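You operate a simulated robot arm through the tools that you are given. There is no shell and no other tool. Be economical: measure what you need, move in short steps, check, and stop when the job is done.

The job below is to be done with a simulated robot arm. You get a single attempt, and the scene is never put back.

JOB
Fold both end flaps of the nested ream and put it on the outgoing mat.
Fine: blue and orange plates down till the flaps hold, then back, before the ream is lifted; the other reams stay.
Where things are to end (x, y in the base frame): medium ream within 30 mm of [350, 520].

It is judged by the outcome, as a careful person would: the job done as asked, and still so three seconds after it is handed in. It fails if anything else is knocked over, pushed out of place, dropped, spilled or broken. Flat cloth is picked up by pressing the open fingertips on it (5 to 10 N) and closing them slowly along it; thin cloth reads only 2 to 8 mm in the jaws.

ROBOT AND FRAMES
A 6-joint arm with a two-finger parallel gripper, fixed in place. Base frame: the origin is at the foot of the arm, x ahead of it, y to its left, z up. Lengths are in mm, angles in degrees, forces in N, time in s.
With the tool pointing down near the work surface it reaches from about 240 to 640 mm from the base axis. Its first joint turns from -66.0 to 66.0 degrees. Payload 2.7 kg.
The tool frame sits at the grasp point between the pads (the TCP): z along the fingers, y along the line on which they close. The tips reach 23 mm beyond it. The gripper opens to 94 mm. The fingers are 38 mm wide and 10 mm thick; the gripper's body (54 by 96 mm) begins 39 mm behind the TCP.
Orientation is told as [roll, pitch, yaw] about the base's x, y, z axes, in that order, counted from this pose: with the fingers straight down and closing along the base's y, the tool's x points along the base's -x, its y along +y and its z along -z.

CONTROLS
- The arm moves only by the tool nudge_tool. Its argument "rows" is a list of rows, each an object of numbers (a shift or turn left out is 0, a gripper value left out holds the last): "wx", "wy", "wz": the turn, a rotation vector about the base's x, y, z in degrees; "dx", "dy", "dz": the shift along the base's x, y, z in mm; "hand": the gripper command, from -1 (fully open) to 1 (shut), values between in proportion. In form: [{"wx": .., "wy": .., "wz": .., "dx": .., "dy": .., "dz": .., "hand": ..}, ...]. A call has 1 to 20 rows; each row is the pose to reach, as a shift and turn from the pose commanded when the call began. Rows are played at 5 a second. More than 50 mm and 8.6 degrees between two rows, or a gripper value outside its range, and nothing of the call is played. Where a pose cannot be reached the arm comes as near as it can. A force on the tool above 40 N (or 10 N above the force at the start of the call, whichever is more), or a blocked arm, ends the call early, and 0.2 s more pass. Each finger travels about 45 mm/s and halts on what it meets, pressing with about 23 N; the grip force reading is that of the motor and also rises with nothing between the fingers. The clock runs only during rows and for 0.2 s after the last one: add rows that repeat a pose to give the fingers time. It gives the time, the measured TCP pose, the force on the tool (base axes), the opening and the grip force at its end, in the units of the frame above (readings bear some noise), with the torque about the TCP (base axes, N m) and any sound that the robot's microphone picked up, and new pictures: "show" is both (left out), scene, wrist or none.
- Cameras (640 x 400 px; columns grow to the right, rows downward): "scene" is fixed at [65.7, -421.8, 1412.2]; the picture's right is [0.85, -0.52, 0.00], its down [-0.25, -0.41, -0.87] and it looks along [0.46, 0.75, -0.49] (base axes); focal length 329 px, centre (320, 200). "wrist" rides on the gripper at [86, 16, -74] in the tool frame; the picture's right is [-0.18, 0.98, 0.00], its down [-0.58, -0.11, -0.81] and it looks along [-0.79, -0.15, 0.59] (tool axes); focal length 243 px, centre (320, 200). There is no depth. A picture from a camera that has moved, and an enlarged one, comes with that camera's place and axes in the base frame and with its lens.
- inspect(camera, box): a new picture of the part [left, top, right, bottom] of that camera's present view, enlarged. The clock stands still meanwhile.
- hand_in(): hands the job in; it is judged then, once.

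Work in short steps. Places have to be worked out from the pictures, the camera data and where the tool is seen: move nearer, look again, correct. Check each grasp and each placing, and mend what went wrong. You have 120 turns and 200 pictures in all, those below and enlarged ones among them. Open the gripper and draw the arm clear of the work before you hand the job in, unless the task says otherwise; then end with one line.

The tools are called as a command line: name --argument value ..., lists and objects as JSON in quotes. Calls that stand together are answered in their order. nudge_tool: Moves the arm, as the interface text tells. Its arguments: {"type":"object","properties":{"rows":{"type":"array","items":{"type":"object","properties":{"wx":{"type":"number"},"wy":{"type":"number"},"wz":{"type":"number"},"dx":{"type":"number"},"dy":{"type":"number"},"dz":{"type":"number"},"hand":{"type":"number"}}}},"show":{"type":"string","enum":["both","scene","wrist","none"]}},"required":["rows"]} The other tools are called the same way: inspect (camera, box) takes an enlarged picture of a part of a camera's view; hand_in () hands the job in.

At the start:

```text
time_s: 0.0
tcp_pos: [365.5, -13.2, 1112.5]
tool_rot: [0.0, 0.0, -0.1]
ft_force: [-0.8, 0.8, 0.8]
torque: [0.01, 0.05, 0.01]
width: 93.8
grip_force: 0.0
```

scene: 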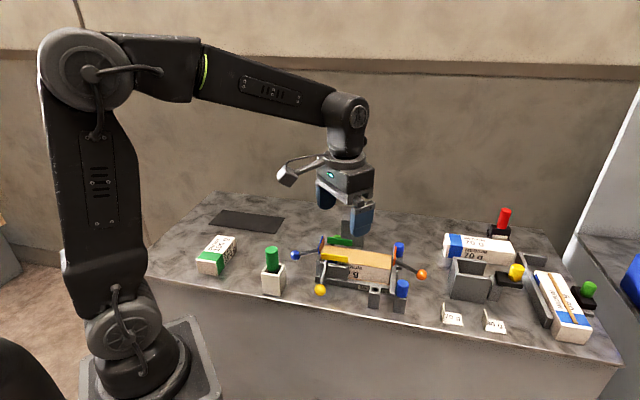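
wrist: 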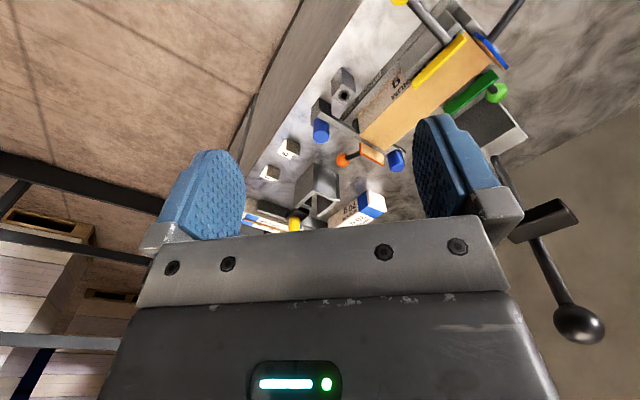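

The nested ream sits in a jig with coloured levers; I'll enlarge the scene to understand the fixture.

inspect --camera "scene" --box '[270, 220, 450, 330]'

inspect --camera "wrist" --box '[300, 0, 560, 170]'

inspect --camera "scene" --box '[420, 200, 620, 350]'

inspect --camera "scene" --box '[180, 190, 340, 310]'

```text
3.56 times, centred on (360, 275) of scene
camera zoom: at [65.7, -421.8, 1412.2], right [0.85, -0.52, 0.0], down [-0.25, -0.41, -0.87], along [0.46, 0.75, -0.49], focal length 1169 px, centre (178, -67)
```

zoom: 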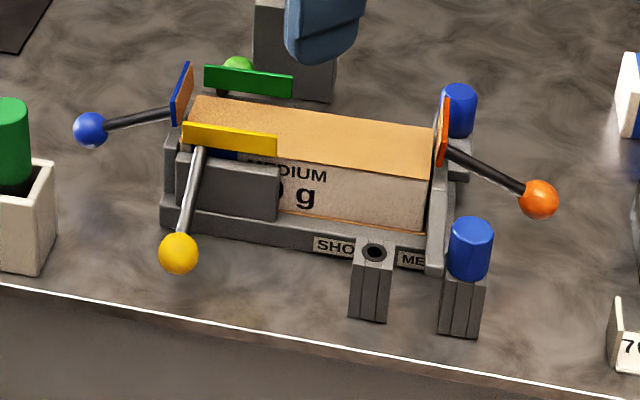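

```text
2.35 times, centred on (430, 85) of wrist
camera zoom: at [277.2, 3.4, 1188.3], right [0.18, 0.98, 0.0], down [0.58, -0.11, 0.81], along [0.79, -0.15, -0.59], focal length 571 px, centre (61, 471)
```

zoom: 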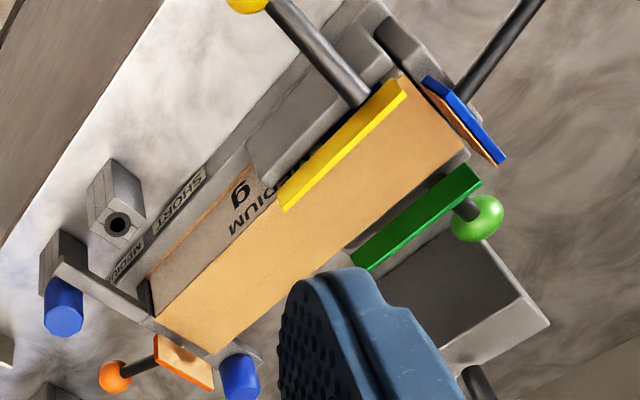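

```text
2.67 times, centred on (520, 275) of scene
camera zoom: at [65.7, -421.8, 1412.2], right [0.85, -0.52, 0.0], down [-0.25, -0.41, -0.87], along [0.46, 0.75, -0.49], focal length 877 px, centre (-213, 0)
```

zoom: 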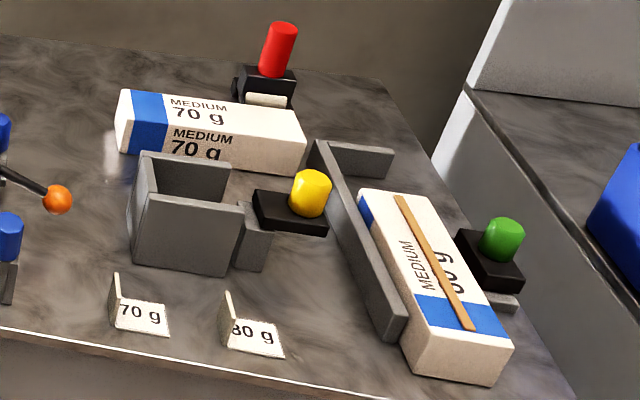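

```text
3.33 times, centred on (260, 250) of scene
camera zoom: at [65.7, -421.8, 1412.2], right [0.85, -0.52, 0.0], down [-0.25, -0.41, -0.87], along [0.46, 0.75, -0.49], focal length 1096 px, centre (520, 33)
```

zoom: 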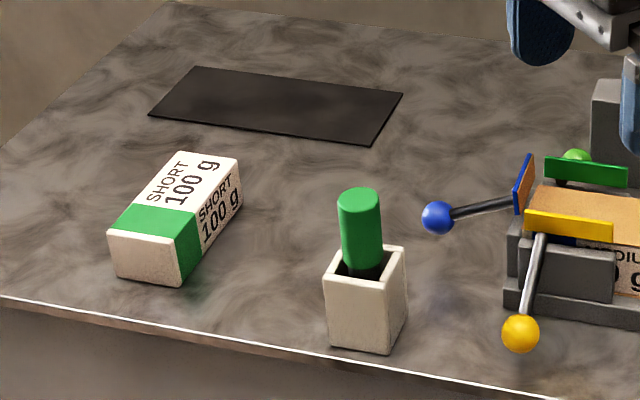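

Table top works out near z≈800, and the ream's top is near (496,103,~870), its long axis running about -43° (blue end near (453,185), orange end near (583,62)). I move above it for a better wrist view.

nudge_tool --rows '[{"dx": 15, "dy": 15, "dz": -10}, {"dx": 30, "dy": 30, "dz": -20}, {"dx": 45, "dy": 45, "dz": -35}, {"dx": 60, "dy": 60, "dz": -50}, {"dx": 75, "dy": 75, "dz": -65}, {"dx": 85, "dy": 85, "dz": -80}, {"dx": 85, "dy": 85, "dz": -80}]'

```text
time_s: 1.6
tcp_pos: [451.0, 70.6, 1032.7]
tool_rot: [0.0, -0.1, 0.0]
ft_force: [0.7, 0.8, 0.3]
torque: [-0.01, -0.04, 0.01]
width: 94.0
grip_force: 0.2
camera wrist: at [362.9, 88.2, 1108.1], right [0.18, 0.98, 0.0], down [0.58, -0.11, 0.81], along [0.79, -0.15, -0.59], focal length 243 px, centre (320, 200)
```

scene: 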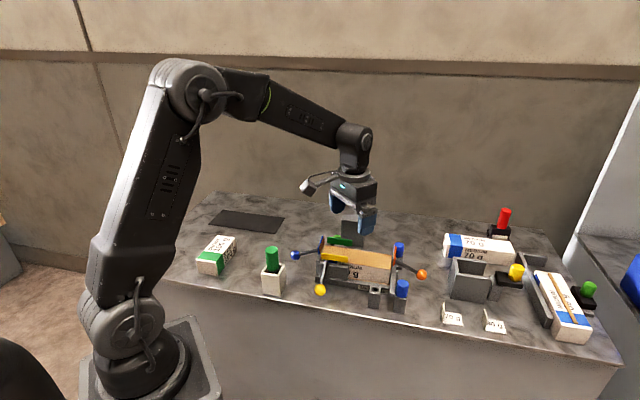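
wrist: 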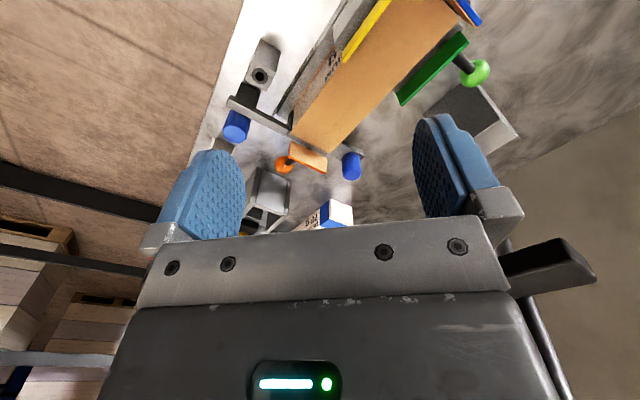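

I yaw the tool to line up with the ream (about -43°) so the camera looks from the blue end toward the orange end.

nudge_tool --rows '[{"wz": -8, "dx": -12, "dy": 10, "dz": 5}, {"wz": -16, "dx": -24, "dy": 20, "dz": 10}, {"wz": -24, "dx": -36, "dy": 30, "dz": 15}, {"wz": -32, "dx": -48, "dy": 45, "dz": 20}, {"wz": -38, "dx": -55, "dy": 60, "dz": 20}, {"wz": -43.4, "dx": -60, "dy": 70, "dz": 20}, {"wz": -43.4, "dx": -60, "dy": 70, "dz": 20}]'

inspect --camera "wrist" --box '[200, 0, 520, 200]'

```text
time_s: 3.2
tcp_pos: [391.1, 142.6, 1053.4]
tool_rot: [0.0, 0.0, -43.6]
ft_force: [0.1, -0.4, 0.2]
torque: [0.02, 0.0, -0.02]
width: 93.9
grip_force: 0.1
camera wrist: at [338.8, 215.4, 1129.0], right [0.81, 0.59, 0.0], down [0.35, -0.48, 0.81], along [0.47, -0.65, -0.59], focal length 243 px, centre (320, 200)
```

scene: 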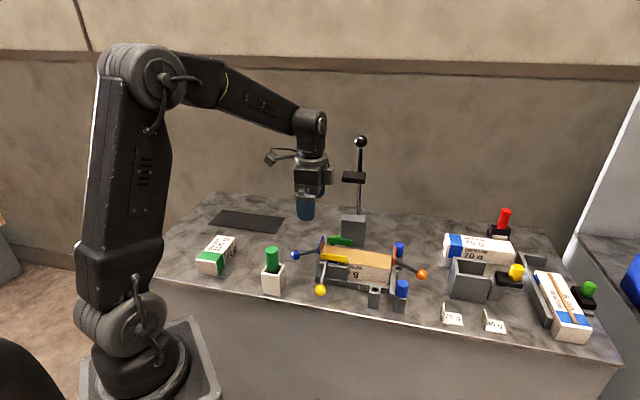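
wrist: 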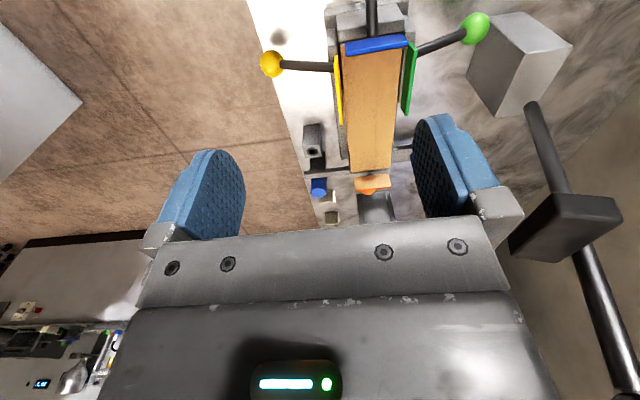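

```text
2.00 times, centred on (360, 100) of wrist
camera zoom: at [338.8, 215.4, 1129.0], right [0.81, 0.59, 0.0], down [0.35, -0.48, 0.81], along [0.47, -0.65, -0.59], focal length 485 px, centre (240, 400)
```

zoom: 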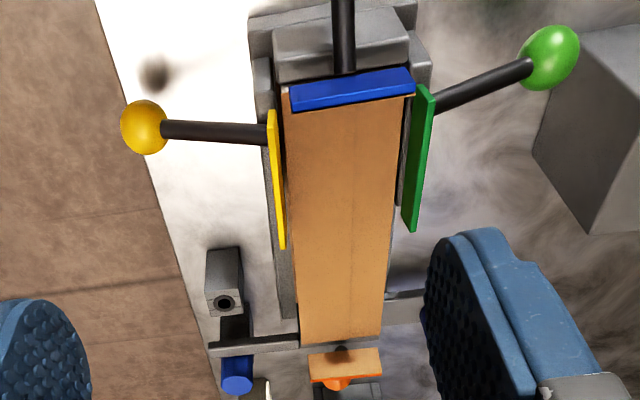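

Triangulating both views gives: ream top z≈870, axis on x+y≈602, centre ≈(500,102), blue ball ≈(382,221,843) and orange ball ≈(616,-13,843). I go above the blue ball with partly closed fingers and check.

nudge_tool --rows '[{"dx": -3, "dy": 20, "dz": -20, "wz": -1.4, "hand": -0.2}, {"dx": -6, "dy": 45, "dz": -45, "wz": -1.4, "hand": -0.2}, {"dx": -9, "dy": 65, "dz": -75, "wz": -1.4, "hand": -0.2}, {"dx": -9, "dy": 78, "dz": -105, "wz": -1.4, "hand": -0.2}, {"dx": -9, "dy": 78, "dz": -123, "wz": -1.4, "hand": -0.2}, {"dx": -9, "dy": 78, "dz": -123, "wz": -1.4, "hand": -0.2}]'

inspect --camera "scene" --box '[250, 180, 410, 310]'

```text
time_s: 4.6
tcp_pos: [383.7, 218.2, 930.2]
tool_rot: [0.0, 0.0, -44.8]
ft_force: [0.1, 0.3, -0.4]
torque: [0.02, 0.0, -0.01]
width: 56.2
grip_force: 0.0
camera wrist: at [332.4, 292.3, 1005.7], right [0.82, 0.57, 0.0], down [0.34, -0.49, 0.81], along [0.46, -0.66, -0.59], focal length 243 px, centre (320, 200)
```

scene: 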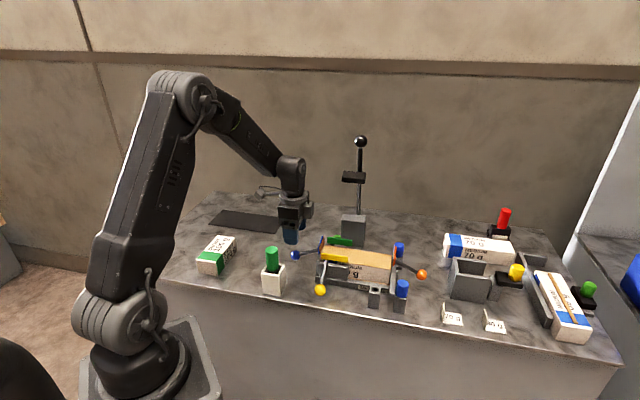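
wrist: 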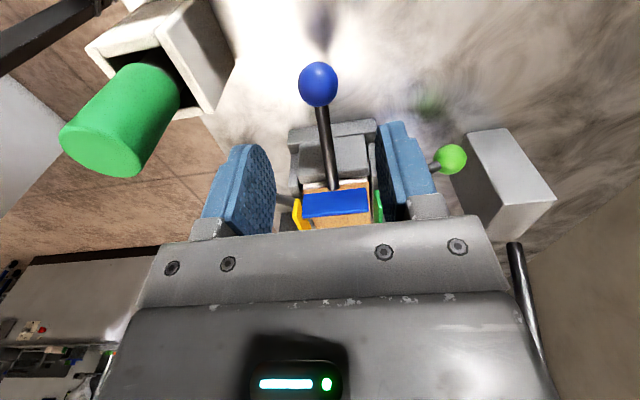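

```text
3.08 times, centred on (330, 245) of scene
camera zoom: at [65.7, -421.8, 1412.2], right [0.85, -0.52, 0.0], down [-0.25, -0.41, -0.87], along [0.46, 0.75, -0.49], focal length 1012 px, centre (289, 62)
```

zoom: 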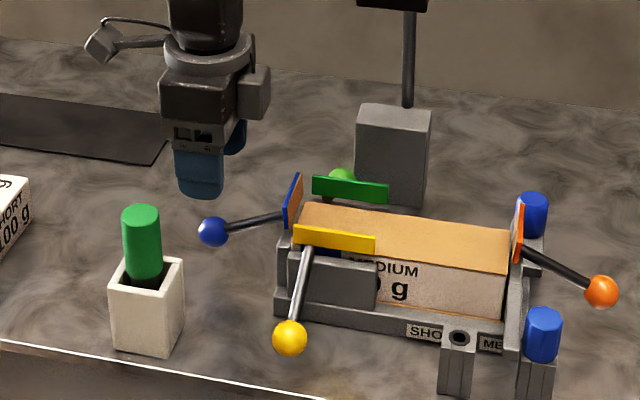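

The ball triangulates again to ≈(381,221,845), right between the fingers. I descend to it and close.

nudge_tool --rows '[{"dx": -2.5, "dy": 2.8, "dz": -20, "hand": -0.2}, {"dx": -2.5, "dy": 2.8, "dz": -45, "hand": -0.2}, {"dx": -2.5, "dy": 2.8, "dz": -65, "hand": -0.2}, {"dx": -2.5, "dy": 2.8, "dz": -84, "hand": -0.2}, {"dx": -2.5, "dy": 2.8, "dz": -84, "hand": 0.2}, {"dx": -2.5, "dy": 2.8, "dz": -84, "hand": 0.6}, {"dx": -2.5, "dy": 2.8, "dz": -84, "hand": 1}, {"dx": -2.5, "dy": 2.8, "dz": -84, "hand": 1}]'

inspect --camera "scene" --box '[250, 180, 410, 310]'

```text
time_s: 6.4
tcp_pos: [379.0, 221.9, 844.9]
tool_rot: [0.1, 0.0, -44.8]
ft_force: [4.0, 2.8, -4.0]
torque: [0.18, 0.18, 0.01]
width: 27.0
grip_force: 44.6
camera wrist: at [328.3, 294.8, 919.8], right [0.82, 0.57, 0.0], down [0.34, -0.49, 0.81], along [0.46, -0.66, -0.59], focal length 243 px, centre (320, 200)
```

scene: 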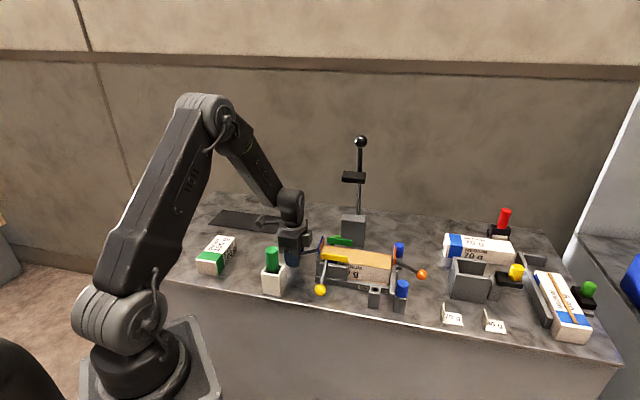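
wrist: 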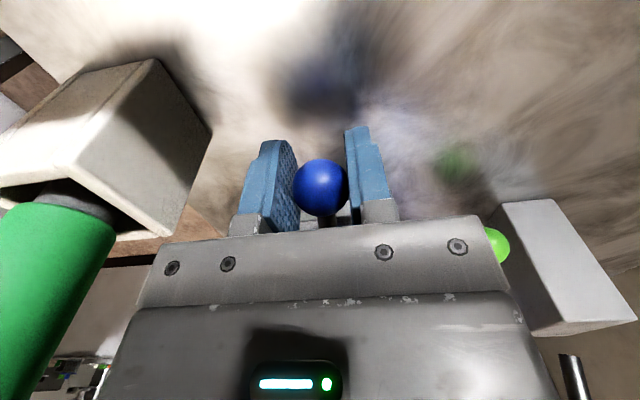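

```text
3.08 times, centred on (330, 245) of scene
camera zoom: at [65.9, -421.7, 1412.2], right [0.85, -0.52, 0.0], down [-0.25, -0.41, -0.87], along [0.46, 0.75, -0.49], focal length 1012 px, centre (289, 62)
```

zoom: 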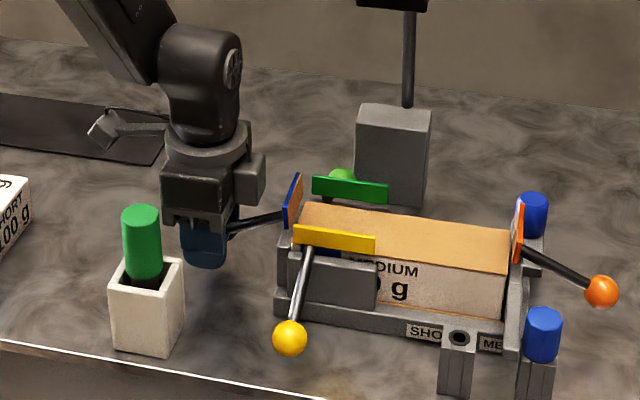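

The blue ball is held (27 mm). With the hinge near (431,171,871), lever radius ≈76 mm, I swing it through the first 40° and check the forces.

nudge_tool --rows '[{"dx": -1, "dy": 1, "dz": 6, "hand": 1}, {"dx": -2, "dy": 2, "dz": 11.5, "hand": 1}, {"dx": -2.6, "dy": 2.6, "dz": 18, "hand": 1}, {"dx": -2.9, "dy": 2.9, "dz": 24.7, "hand": 1}, {"dx": -2.6, "dy": 2.6, "dz": 31.3, "hand": 1}, {"dx": -2, "dy": 2, "dz": 38, "hand": 1}, {"dx": -1, "dy": 1, "dz": 44.5, "hand": 1}, {"dx": 0.4, "dy": -0.4, "dz": 50.7, "hand": 1}]'

inspect --camera "scene" --box '[250, 180, 410, 310]'

```text
time_s: 8.2
tcp_pos: [377.0, 224.1, 896.9]
tool_rot: [-0.1, 0.0, -44.8]
ft_force: [-3.6, 27.1, -10.8]
torque: [0.97, 0.74, 0.09]
width: 27.4
grip_force: 44.9
camera wrist: at [326.5, 296.6, 972.0], right [0.82, 0.57, 0.0], down [0.34, -0.49, 0.81], along [0.46, -0.66, -0.59], focal length 243 px, centre (320, 200)
```

scene: 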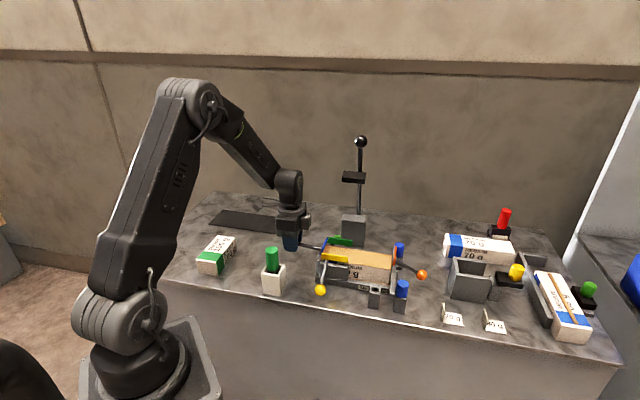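
wrist: 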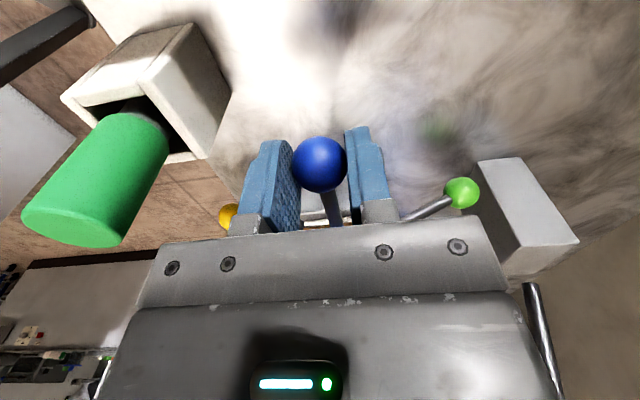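

```text
3.08 times, centred on (330, 245) of scene
camera zoom: at [65.8, -421.1, 1412.4], right [0.85, -0.52, 0.0], down [-0.25, -0.41, -0.87], along [0.46, 0.75, -0.49], focal length 1012 px, centre (289, 62)
```

zoom: 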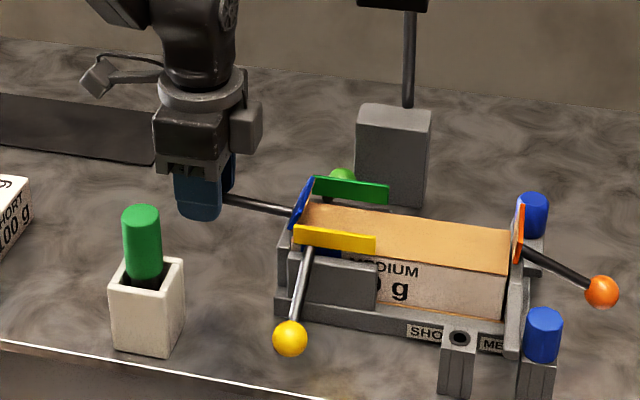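

The plate is tipping inward; the force shows the ball wants ~3 mm more outward than my arc. I correct outward and go on to about 35°.

nudge_tool --rows '[{"dx": -2, "dy": 3.5, "dz": 2, "hand": 1}, {"dx": -1.2, "dy": 2.6, "dz": 8, "hand": 1}, {"dx": 0.5, "dy": 1, "dz": 14, "hand": 1}, {"dx": 2.5, "dy": -1, "dz": 19, "hand": 1}, {"dx": 4.7, "dy": -3.2, "dz": 23.9, "hand": 1}]' --show "scene"

```text
time_s: 9.4
tcp_pos: [381.9, 220.1, 920.1]
tool_rot: [-0.2, 0.1, -44.8]
ft_force: [-13.6, 14.6, -7.6]
torque: [0.96, 0.91, -0.01]
width: 27.2
grip_force: 44.8
```

scene: 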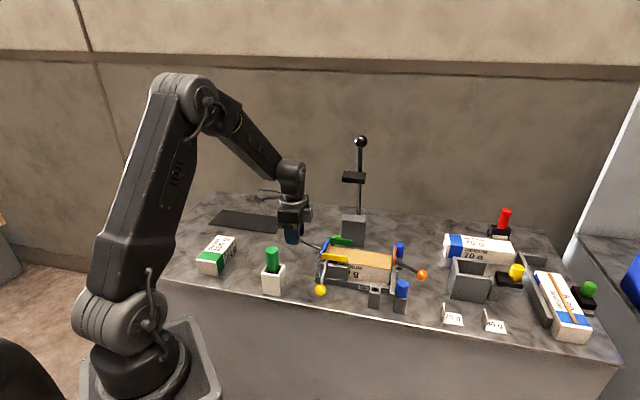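

Forces are mostly the resisting spring of the flap; I continue along the arc to about 60°.

nudge_tool --rows '[{"dx": 1, "dy": -1, "dz": 5, "hand": 1}, {"dx": 4.3, "dy": -4.3, "dz": 11, "hand": 1}, {"dx": 8, "dy": -8, "dz": 16, "hand": 1}, {"dx": 11.8, "dy": -11.8, "dz": 20.4, "hand": 1}, {"dx": 16, "dy": -16, "dz": 24.3, "hand": 1}, {"dx": 20.3, "dy": -20.3, "dz": 27.8, "hand": 1}]' --show "both"

inspect --camera "scene" --box '[250, 180, 410, 310]'

```text
time_s: 10.8
tcp_pos: [401.9, 199.2, 948.8]
tool_rot: [-0.1, 0.1, -44.9]
ft_force: [-23.9, 10.8, 6.6]
torque: [0.88, 1.08, 0.1]
width: 27.3
grip_force: 44.8
camera wrist: at [351.5, 272.4, 1024.1], right [0.82, 0.57, 0.0], down [0.34, -0.49, 0.81], along [0.46, -0.66, -0.59], focal length 243 px, centre (320, 200)
```

scene: 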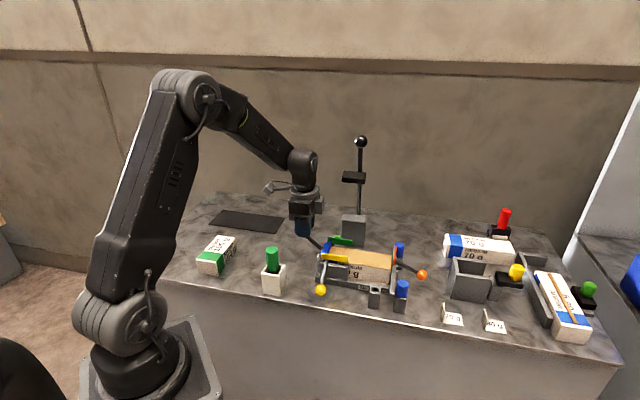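
wrist: 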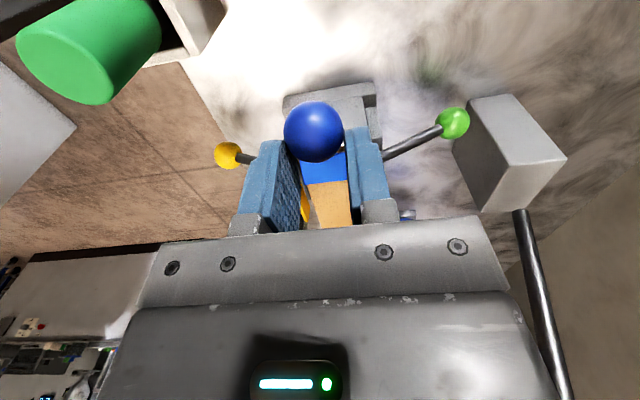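

```text
3.08 times, centred on (330, 245) of scene
camera zoom: at [65.0, -421.6, 1412.3], right [0.85, -0.52, 0.0], down [-0.25, -0.41, -0.87], along [0.46, 0.75, -0.49], focal length 1012 px, centre (289, 62)
```

zoom: 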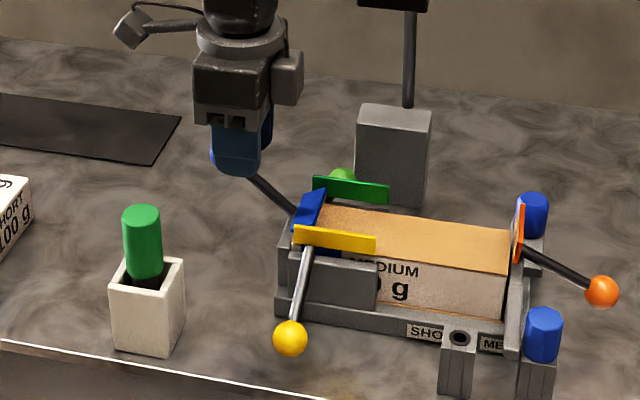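

The ball has slid to the outer edge of the pads (ball ≈(388,213,934), lever ≈45°), so friction isn't enough against the flap. I ease the fingers open slightly and see whether the lever stays.

nudge_tool --rows '[{"hand": 0.2}, {"hand": 0.2}, {"hand": 0.2}]'

inspect --camera "scene" --box '[250, 180, 410, 310]'

```text
time_s: 11.6
tcp_pos: [404.7, 198.3, 949.4]
tool_rot: [0.0, 0.0, -44.8]
ft_force: [-0.6, 0.8, 0.8]
torque: [0.04, -0.01, 0.0]
width: 37.4
grip_force: 0.0
camera wrist: at [352.9, 271.9, 1023.6], right [0.82, 0.57, 0.0], down [0.34, -0.49, 0.81], along [0.46, -0.66, -0.59], focal length 243 px, centre (320, 200)
```

scene: 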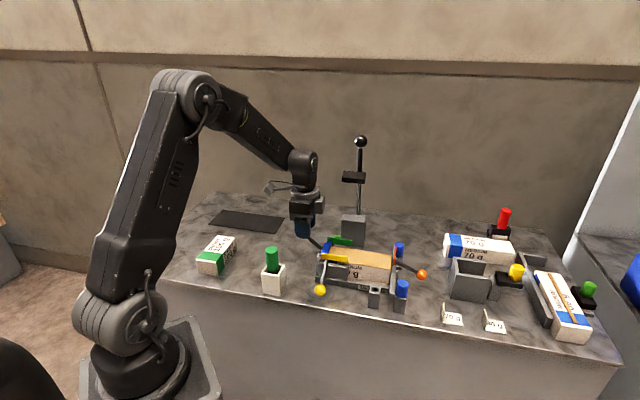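
wrist: 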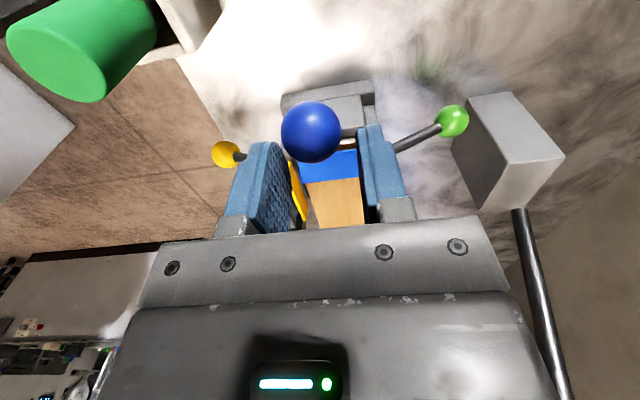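

```text
3.08 times, centred on (330, 245) of scene
camera zoom: at [65.7, -421.8, 1412.2], right [0.85, -0.52, 0.0], down [-0.25, -0.41, -0.87], along [0.46, 0.75, -0.49], focal length 1012 px, centre (289, 62)
```

zoom: 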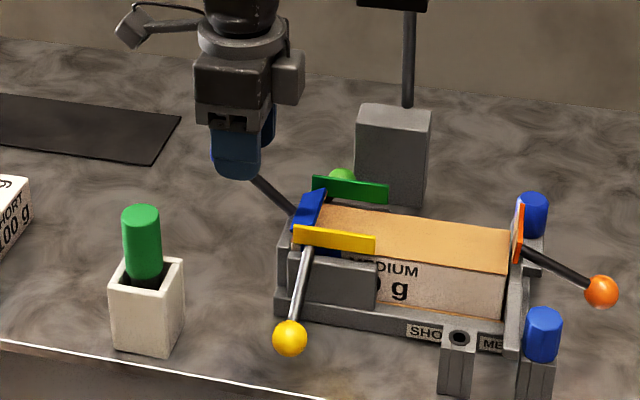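

The lever holds by friction where it is, so I can push it instead: I rise, close the fingers, and go round to the outside of the ball at about (357,244).

nudge_tool --rows '[{"dz": 20, "hand": 0.2}, {"dz": 45, "hand": 0.2}, {"dx": -12, "dy": 12, "dz": 55, "hand": 1}, {"dx": -30, "dy": 30, "dz": 55, "hand": 1}, {"dx": -46, "dy": 46, "dz": 50, "hand": 1}, {"dx": -46, "dy": 46, "dz": 25, "hand": 1}, {"dx": -46, "dy": 46, "dz": -8, "hand": 1}, {"dx": -46, "dy": 46, "dz": -8, "hand": 1}]'

```text
time_s: 13.4
tcp_pos: [357.3, 246.4, 943.6]
tool_rot: [0.0, 0.0, -44.8]
ft_force: [0.5, -0.1, -0.7]
torque: [-0.04, 0.01, 0.0]
width: 0.0
grip_force: 23.1
camera wrist: at [306.7, 319.2, 1018.6], right [0.82, 0.57, 0.0], down [0.34, -0.49, 0.81], along [0.46, -0.66, -0.59], focal length 243 px, centre (320, 200)
```

scene: 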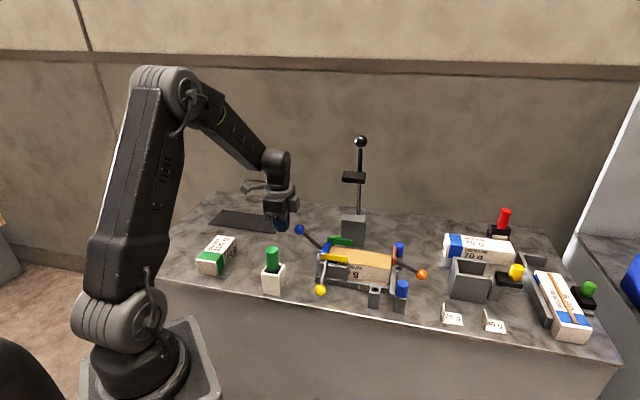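
wrist: 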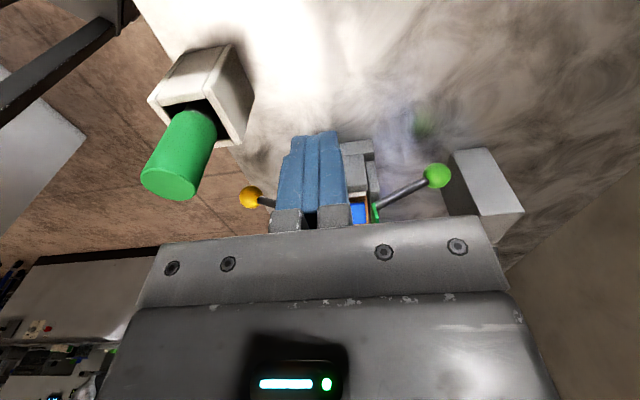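

The ball is seen near (392,209,930), so contact comes after ~18 mm. I push inward ~42 mm, rising slightly with it; the force limit guards the end stop.

nudge_tool --rows '[{"dx": 4, "dy": -4, "dz": 0, "hand": 1}, {"dx": 8, "dy": -8, "dz": 0, "hand": 1}, {"dx": 12, "dy": -12, "dz": 0, "hand": 1}, {"dx": 15, "dy": -15, "dz": 2, "hand": 1}, {"dx": 18, "dy": -18, "dz": 4, "hand": 1}, {"dx": 21, "dy": -21, "dz": 6, "hand": 1}, {"dx": 24, "dy": -24, "dz": 8, "hand": 1}, {"dx": 27, "dy": -27, "dz": 10, "hand": 1}, {"dx": 30, "dy": -30, "dz": 12, "hand": 1}]'

inspect --camera "scene" --box '[250, 180, 410, 310]'

```text
time_s: 15.4
tcp_pos: [387.6, 213.7, 953.7]
tool_rot: [0.1, 0.0, -44.8]
ft_force: [0.0, -0.7, 0.1]
torque: [0.0, -0.03, -0.05]
width: 0.0
grip_force: 23.2
camera wrist: at [336.1, 287.2, 1028.2], right [0.82, 0.57, 0.0], down [0.34, -0.49, 0.81], along [0.46, -0.66, -0.59], focal length 243 px, centre (320, 200)
```

scene: 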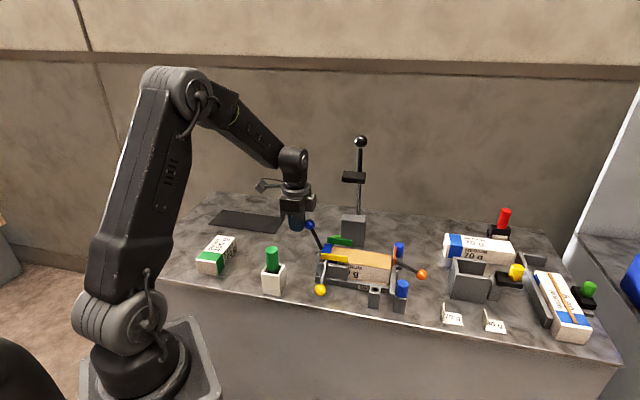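
wrist: 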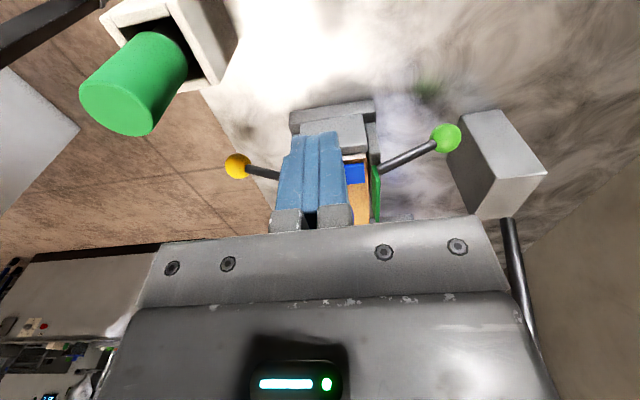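

```text
3.08 times, centred on (330, 245) of scene
camera zoom: at [65.7, -421.8, 1412.2], right [0.85, -0.52, 0.0], down [-0.25, -0.41, -0.87], along [0.46, 0.75, -0.49], focal length 1012 px, centre (289, 62)
```

zoom: 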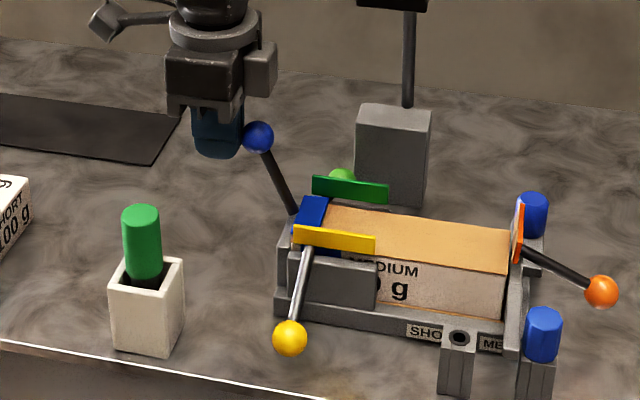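

Blue plate is nearly down. I keep pushing slowly until it meets resistance, and hold.

nudge_tool --rows '[{"dx": 2, "dy": -2, "dz": 0.5, "hand": 1}, {"dx": 4, "dy": -4, "dz": 1, "hand": 1}, {"dx": 6, "dy": -6, "dz": 2, "hand": 1}, {"dx": 8, "dy": -8, "dz": 2, "hand": 1}, {"dx": 10, "dy": -10, "dz": 3, "hand": 1}, {"dx": 12, "dy": -12, "dz": 3, "hand": 1}, {"dx": 13, "dy": -13, "dz": 3, "hand": 1}, {"dx": 14, "dy": -14, "dz": 3, "hand": 1}, {"dx": 15, "dy": -15, "dz": 3, "hand": 1}, {"dx": 16, "dy": -16, "dz": 3, "hand": 1}]'

inspect --camera "scene" --box '[250, 180, 410, 310]'

```text
time_s: 16.5
tcp_pos: [391.4, 210.8, 953.7]
tool_rot: [-0.2, 0.4, -44.6]
ft_force: [-9.8, 9.0, 0.5]
torque: [-0.02, 0.0, -0.04]
width: 0.0
grip_force: 22.4
stopped in row 5: the force on the tool passed its limit at 45 N (the readings are from after the stop); the commanded pose is now the measured one
camera wrist: at [340.3, 283.4, 1030.8], right [0.82, 0.57, 0.0], down [0.34, -0.49, 0.8], along [0.45, -0.66, -0.6], focal length 243 px, centre (320, 200)
```

scene: 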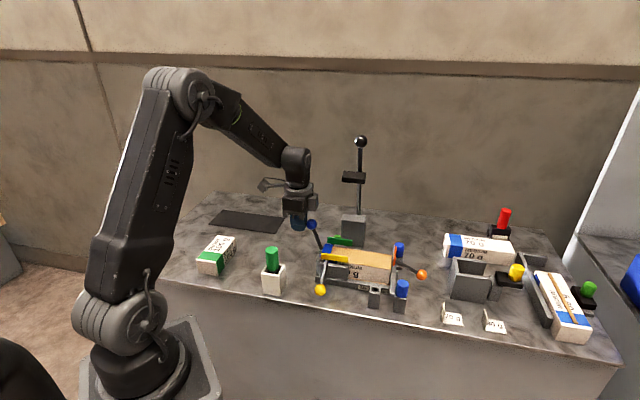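
wrist: 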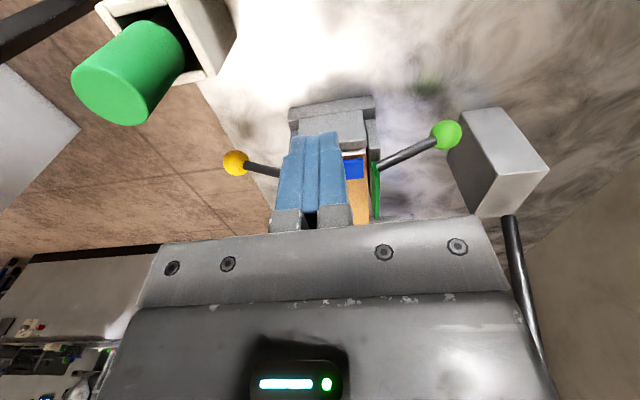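

```text
3.08 times, centred on (330, 245) of scene
camera zoom: at [65.4, -421.6, 1412.3], right [0.85, -0.52, 0.0], down [-0.25, -0.41, -0.87], along [0.46, 0.75, -0.49], focal length 1012 px, centre (289, 62)
```

zoom: 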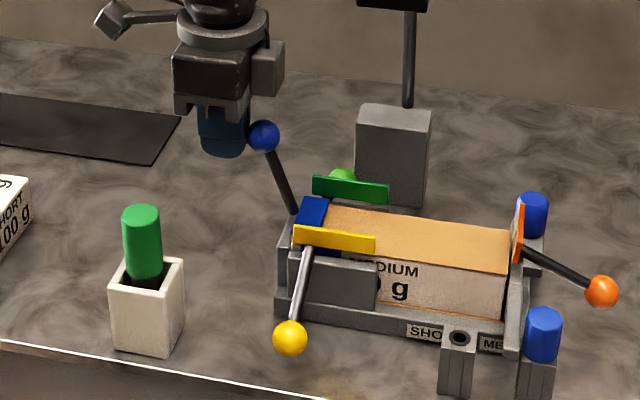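

The plate met its stop (45 N). I hold it pressed for a few seconds so the flap takes.

nudge_tool --rows '[{"dx": 0.5, "dy": -0.5}, {"dx": 1, "dy": -1}, {"dx": 1, "dy": -1}, {"dx": 1, "dy": -1}, {"dx": 1, "dy": -1}, {"dx": 1, "dy": -1}, {"dx": 1, "dy": -1}, {"dx": 1, "dy": -1}, {"dx": 1, "dy": -1}, {"dx": 1, "dy": -1}, {"dx": 1, "dy": -1}, {"dx": 1, "dy": -1}, {"dx": 1, "dy": -1}, {"dx": 1, "dy": -1}, {"dx": 1, "dy": -1}, {"dx": 1, "dy": -1}, {"dx": 1, "dy": -1}, {"dx": 1, "dy": -1}, {"dx": 1, "dy": -1}, {"dx": 1, "dy": -1}]' --show "none"

```text
time_s: 20.7
tcp_pos: [391.5, 210.1, 956.5]
tool_rot: [0.0, 0.6, -44.7]
ft_force: [-26.4, 22.3, 0.7]
torque: [0.06, 0.05, -0.12]
width: 0.2
grip_force: 22.5
```

Held about 4 s at ~34 N. Now I back off, rise, open and look down at the ball to grip it for swinging the plate back.

nudge_tool --rows '[{"dx": -5, "dy": 5, "dz": 0, "hand": 1}, {"dx": -12, "dy": 12, "dz": 10, "hand": 1}, {"dx": -12, "dy": 12, "dz": 45, "hand": 0.2}, {"dx": -8, "dy": 8, "dz": 75, "hand": -0.2}, {"dx": 8, "dy": -8, "dz": 80, "hand": -0.2}, {"dx": 22, "dy": -22, "dz": 80, "hand": -0.2}, {"dx": 22, "dy": -22, "dz": 80, "hand": -0.2}]'

inspect --camera "scene" --box '[250, 180, 410, 310]'

```text
time_s: 22.3
tcp_pos: [415.9, 185.9, 1036.0]
tool_rot: [-0.1, 0.4, -44.7]
ft_force: [-0.9, 0.2, 0.0]
torque: [0.01, 0.0, -0.01]
width: 56.2
grip_force: 0.0
camera wrist: at [366.0, 259.0, 1112.6], right [0.82, 0.57, 0.0], down [0.34, -0.49, 0.8], along [0.46, -0.66, -0.6], focal length 243 px, centre (320, 200)
```

scene: 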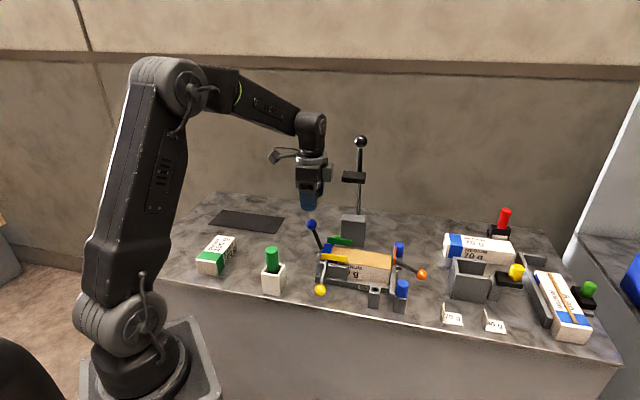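
wrist: 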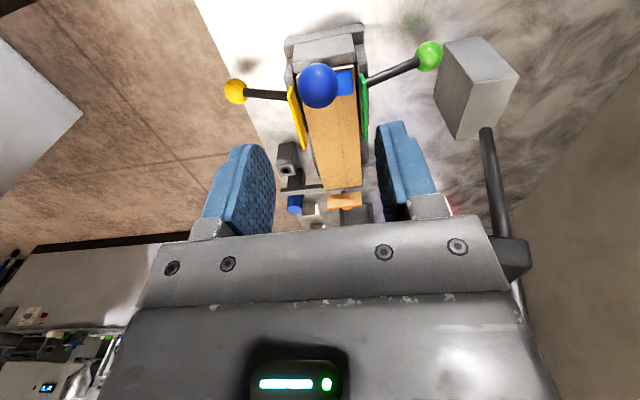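

```text
3.08 times, centred on (330, 245) of scene
camera zoom: at [65.7, -421.8, 1412.2], right [0.85, -0.52, 0.0], down [-0.25, -0.41, -0.87], along [0.46, 0.75, -0.49], focal length 1012 px, centre (289, 62)
```

zoom: 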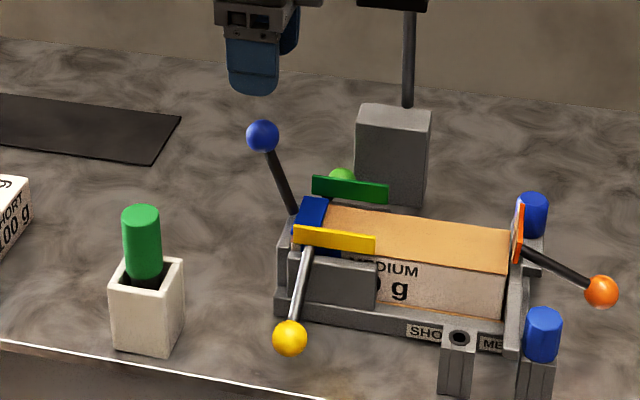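

Ball confirmed at (414.5,188,952). I descend over it and grip.

nudge_tool --rows '[{"dx": -1.4, "dy": 2, "dz": -25, "hand": -0.2}, {"dx": -1.4, "dy": 2, "dz": -55, "hand": -0.2}, {"dx": -1.4, "dy": 2, "dz": -84, "hand": -0.2}, {"dx": -1.4, "dy": 2, "dz": -84, "hand": 0.3}, {"dx": -1.4, "dy": 2, "dz": -84, "hand": 1}, {"dx": -1.4, "dy": 2, "dz": -84, "hand": 1}, {"dx": -1.4, "dy": 2, "dz": -84, "hand": 1}]' --show "wrist"

```text
time_s: 23.9
tcp_pos: [413.4, 189.2, 952.0]
tool_rot: [-0.3, 0.4, -44.7]
ft_force: [-8.4, -7.6, -0.1]
torque: [0.05, 0.0, -0.02]
width: 27.0
grip_force: 45.5
camera wrist: at [362.0, 261.7, 1027.6], right [0.82, 0.57, -0.01], down [0.34, -0.49, 0.8], along [0.45, -0.66, -0.6], focal length 243 px, centre (320, 200)
```

wrist: 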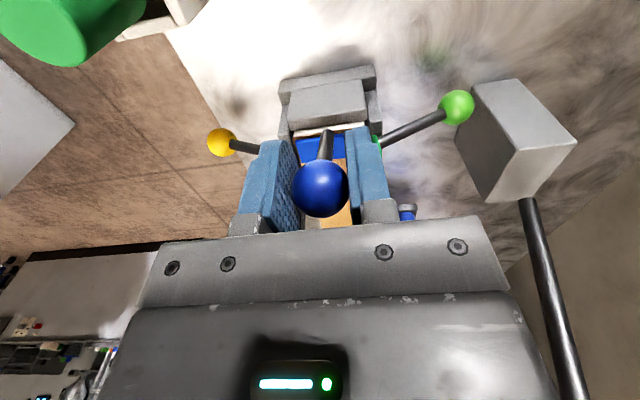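

Gripped. I swing it back along the arc, first to about 30°.

nudge_tool --rows '[{"dx": -5, "dy": 5, "dz": -2, "hand": 1}, {"dx": -9.7, "dy": 9.7, "dz": -5.4, "hand": 1}, {"dx": -14, "dy": 14, "dz": -9.2, "hand": 1}, {"dx": -18, "dy": 18, "dz": -13.6, "hand": 1}, {"dx": -21.6, "dy": 21.6, "dz": -18.4, "hand": 1}, {"dx": -25, "dy": 25, "dz": -23.6, "hand": 1}, {"dx": -28, "dy": 28, "dz": -29.3, "hand": 1}, {"dx": -30.8, "dy": 30.8, "dz": -35.3, "hand": 1}]'

inspect --camera "scene" --box '[250, 180, 410, 310]'

```text
time_s: 25.7
tcp_pos: [381.8, 218.2, 916.2]
tool_rot: [-0.2, 0.4, -44.6]
ft_force: [-14.5, -14.6, 19.1]
torque: [-0.8, -1.05, -0.2]
width: 27.9
grip_force: 45.1
camera wrist: at [331.3, 292.0, 992.1], right [0.82, 0.57, 0.0], down [0.34, -0.49, 0.8], along [0.46, -0.66, -0.6], focal length 243 px, centre (320, 200)
```

scene: 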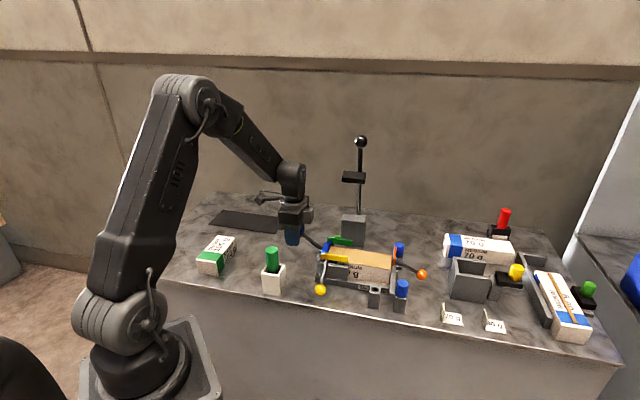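
wrist: 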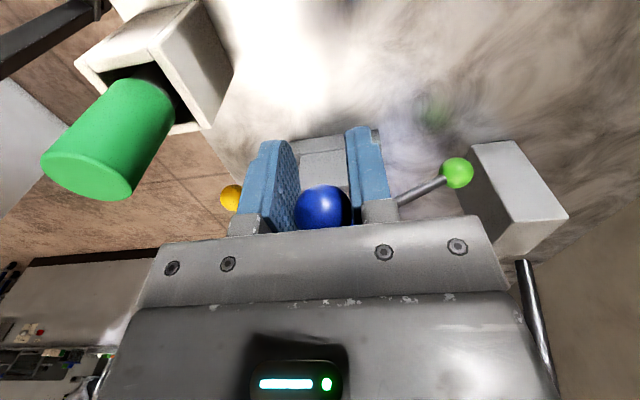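

```text
3.08 times, centred on (330, 245) of scene
camera zoom: at [65.1, -422.3, 1412.0], right [0.85, -0.52, 0.0], down [-0.25, -0.41, -0.87], along [0.46, 0.75, -0.48], focal length 1012 px, centre (289, 62)
```

zoom: 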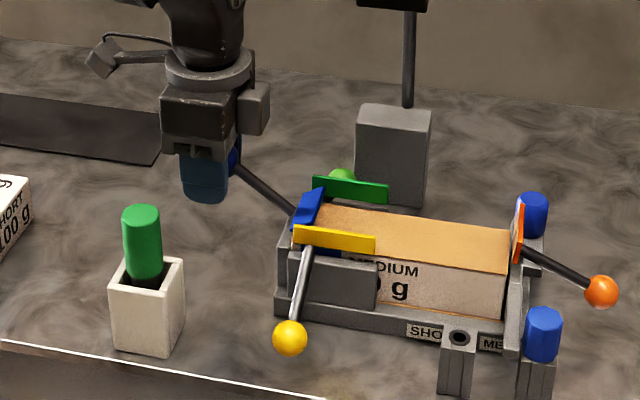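

Hinge friction again dragged the ball to the pad's edge (ball ≈(397,205,931)). I release, rise, close, and will push down on the ball from above.

nudge_tool --rows '[{"hand": 0.2}, {"hand": 0.1}, {"dz": 25, "hand": 0.1}, {"dz": 60, "hand": 0.1}, {"dx": 6, "dy": -5, "dz": 85, "hand": 1}, {"dx": 11, "dy": -10, "dz": 85, "hand": 1}, {"dx": 11, "dy": -10, "dz": 85, "hand": 1}]'

inspect --camera "scene" --box '[250, 180, 410, 310]'

```text
time_s: 27.3
tcp_pos: [392.8, 211.3, 1002.3]
tool_rot: [-0.1, 0.3, -44.7]
ft_force: [0.1, 0.0, 0.2]
torque: [0.01, 0.01, -0.03]
width: 0.0
grip_force: 23.1
camera wrist: at [342.2, 283.2, 1078.0], right [0.82, 0.57, 0.0], down [0.34, -0.49, 0.8], along [0.46, -0.66, -0.6], focal length 243 px, centre (320, 200)
```

scene: 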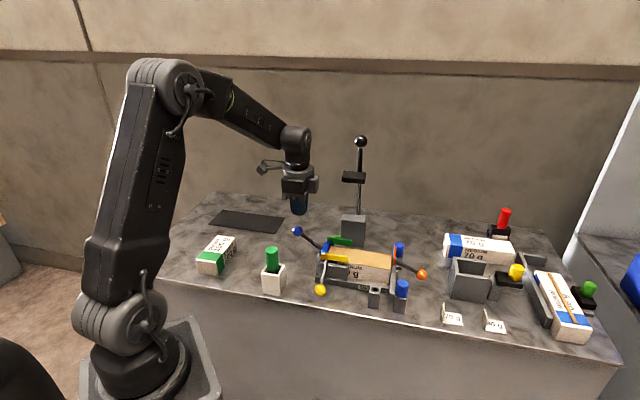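
wrist: 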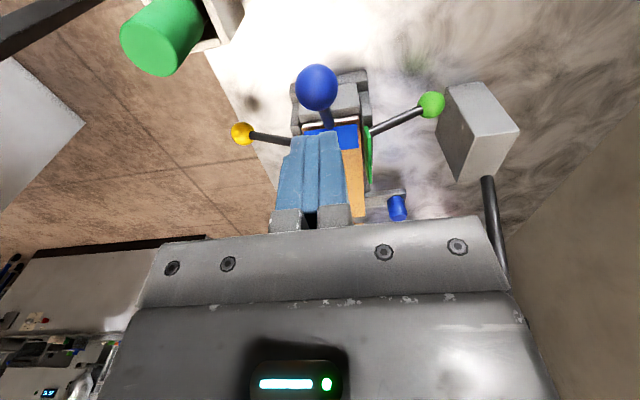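

```text
3.08 times, centred on (330, 245) of scene
camera zoom: at [65.7, -421.8, 1412.2], right [0.85, -0.52, 0.0], down [-0.25, -0.41, -0.87], along [0.46, 0.75, -0.49], focal length 1012 px, centre (289, 62)
```

zoom: 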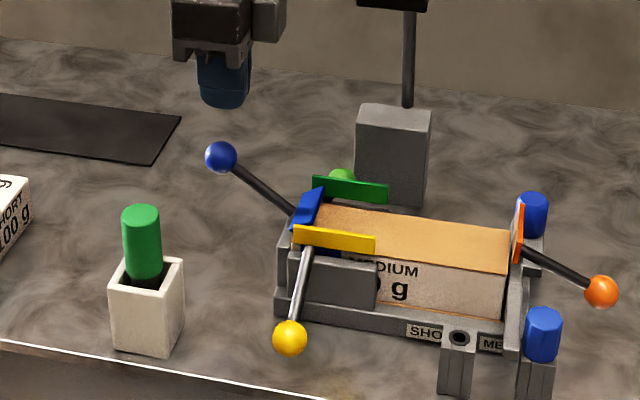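

Ball is at (388,214,926), lever ≈38°. I push down on it, following its arc, to its original height (ball z≈846).

nudge_tool --rows '[{"dx": -4, "dy": 2, "dz": -20, "hand": 1}, {"dx": -7, "dy": 5, "dz": -34, "hand": 1}, {"dx": -8, "dy": 6, "dz": -42, "hand": 1}, {"dx": -10, "dy": 8, "dz": -50, "hand": 1}, {"dx": -12, "dy": 10, "dz": -58, "hand": 1}, {"dx": -13.5, "dy": 11.5, "dz": -66, "hand": 1}, {"dx": -15, "dy": 13, "dz": -74, "hand": 1}, {"dx": -15.5, "dy": 13.5, "dz": -82, "hand": 1}, {"dx": -15.5, "dy": 13.5, "dz": -90, "hand": 1}, {"dx": -15.5, "dy": 13.5, "dz": -98, "hand": 1}, {"dx": -15, "dy": 13, "dz": -105, "hand": 1}, {"dx": -14.5, "dy": 12.5, "dz": -112, "hand": 1}]'

inspect --camera "scene" --box '[250, 180, 410, 310]'

```text
time_s: 29.9
tcp_pos: [380.3, 221.5, 887.6]
tool_rot: [-0.1, 0.4, -44.7]
ft_force: [0.1, 0.1, -0.5]
torque: [0.03, 0.04, 0.03]
width: 0.0
grip_force: 23.1
camera wrist: at [329.7, 293.6, 963.4], right [0.82, 0.57, 0.0], down [0.34, -0.49, 0.8], along [0.46, -0.66, -0.6], focal length 243 px, centre (320, 200)
```

scene: 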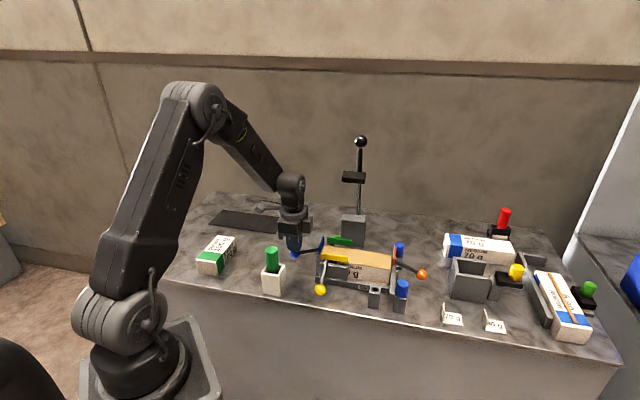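
wrist: 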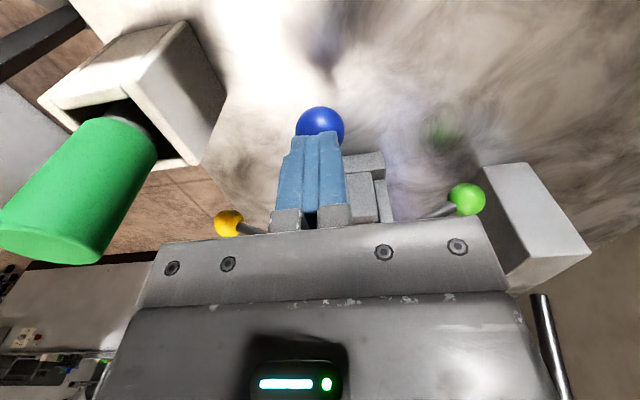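

```text
3.08 times, centred on (330, 245) of scene
camera zoom: at [65.7, -421.8, 1412.2], right [0.85, -0.52, 0.0], down [-0.25, -0.41, -0.87], along [0.46, 0.75, -0.49], focal length 1012 px, centre (289, 62)
```

zoom: 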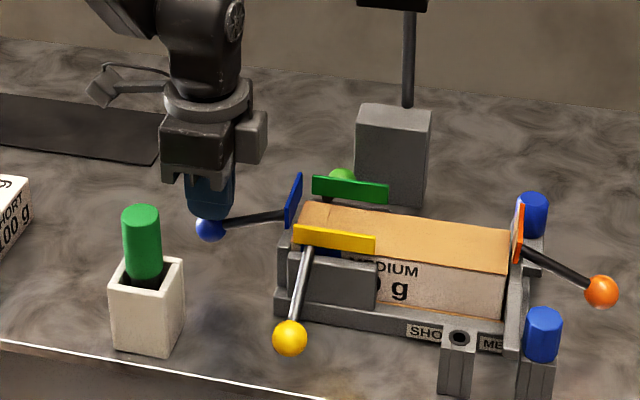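

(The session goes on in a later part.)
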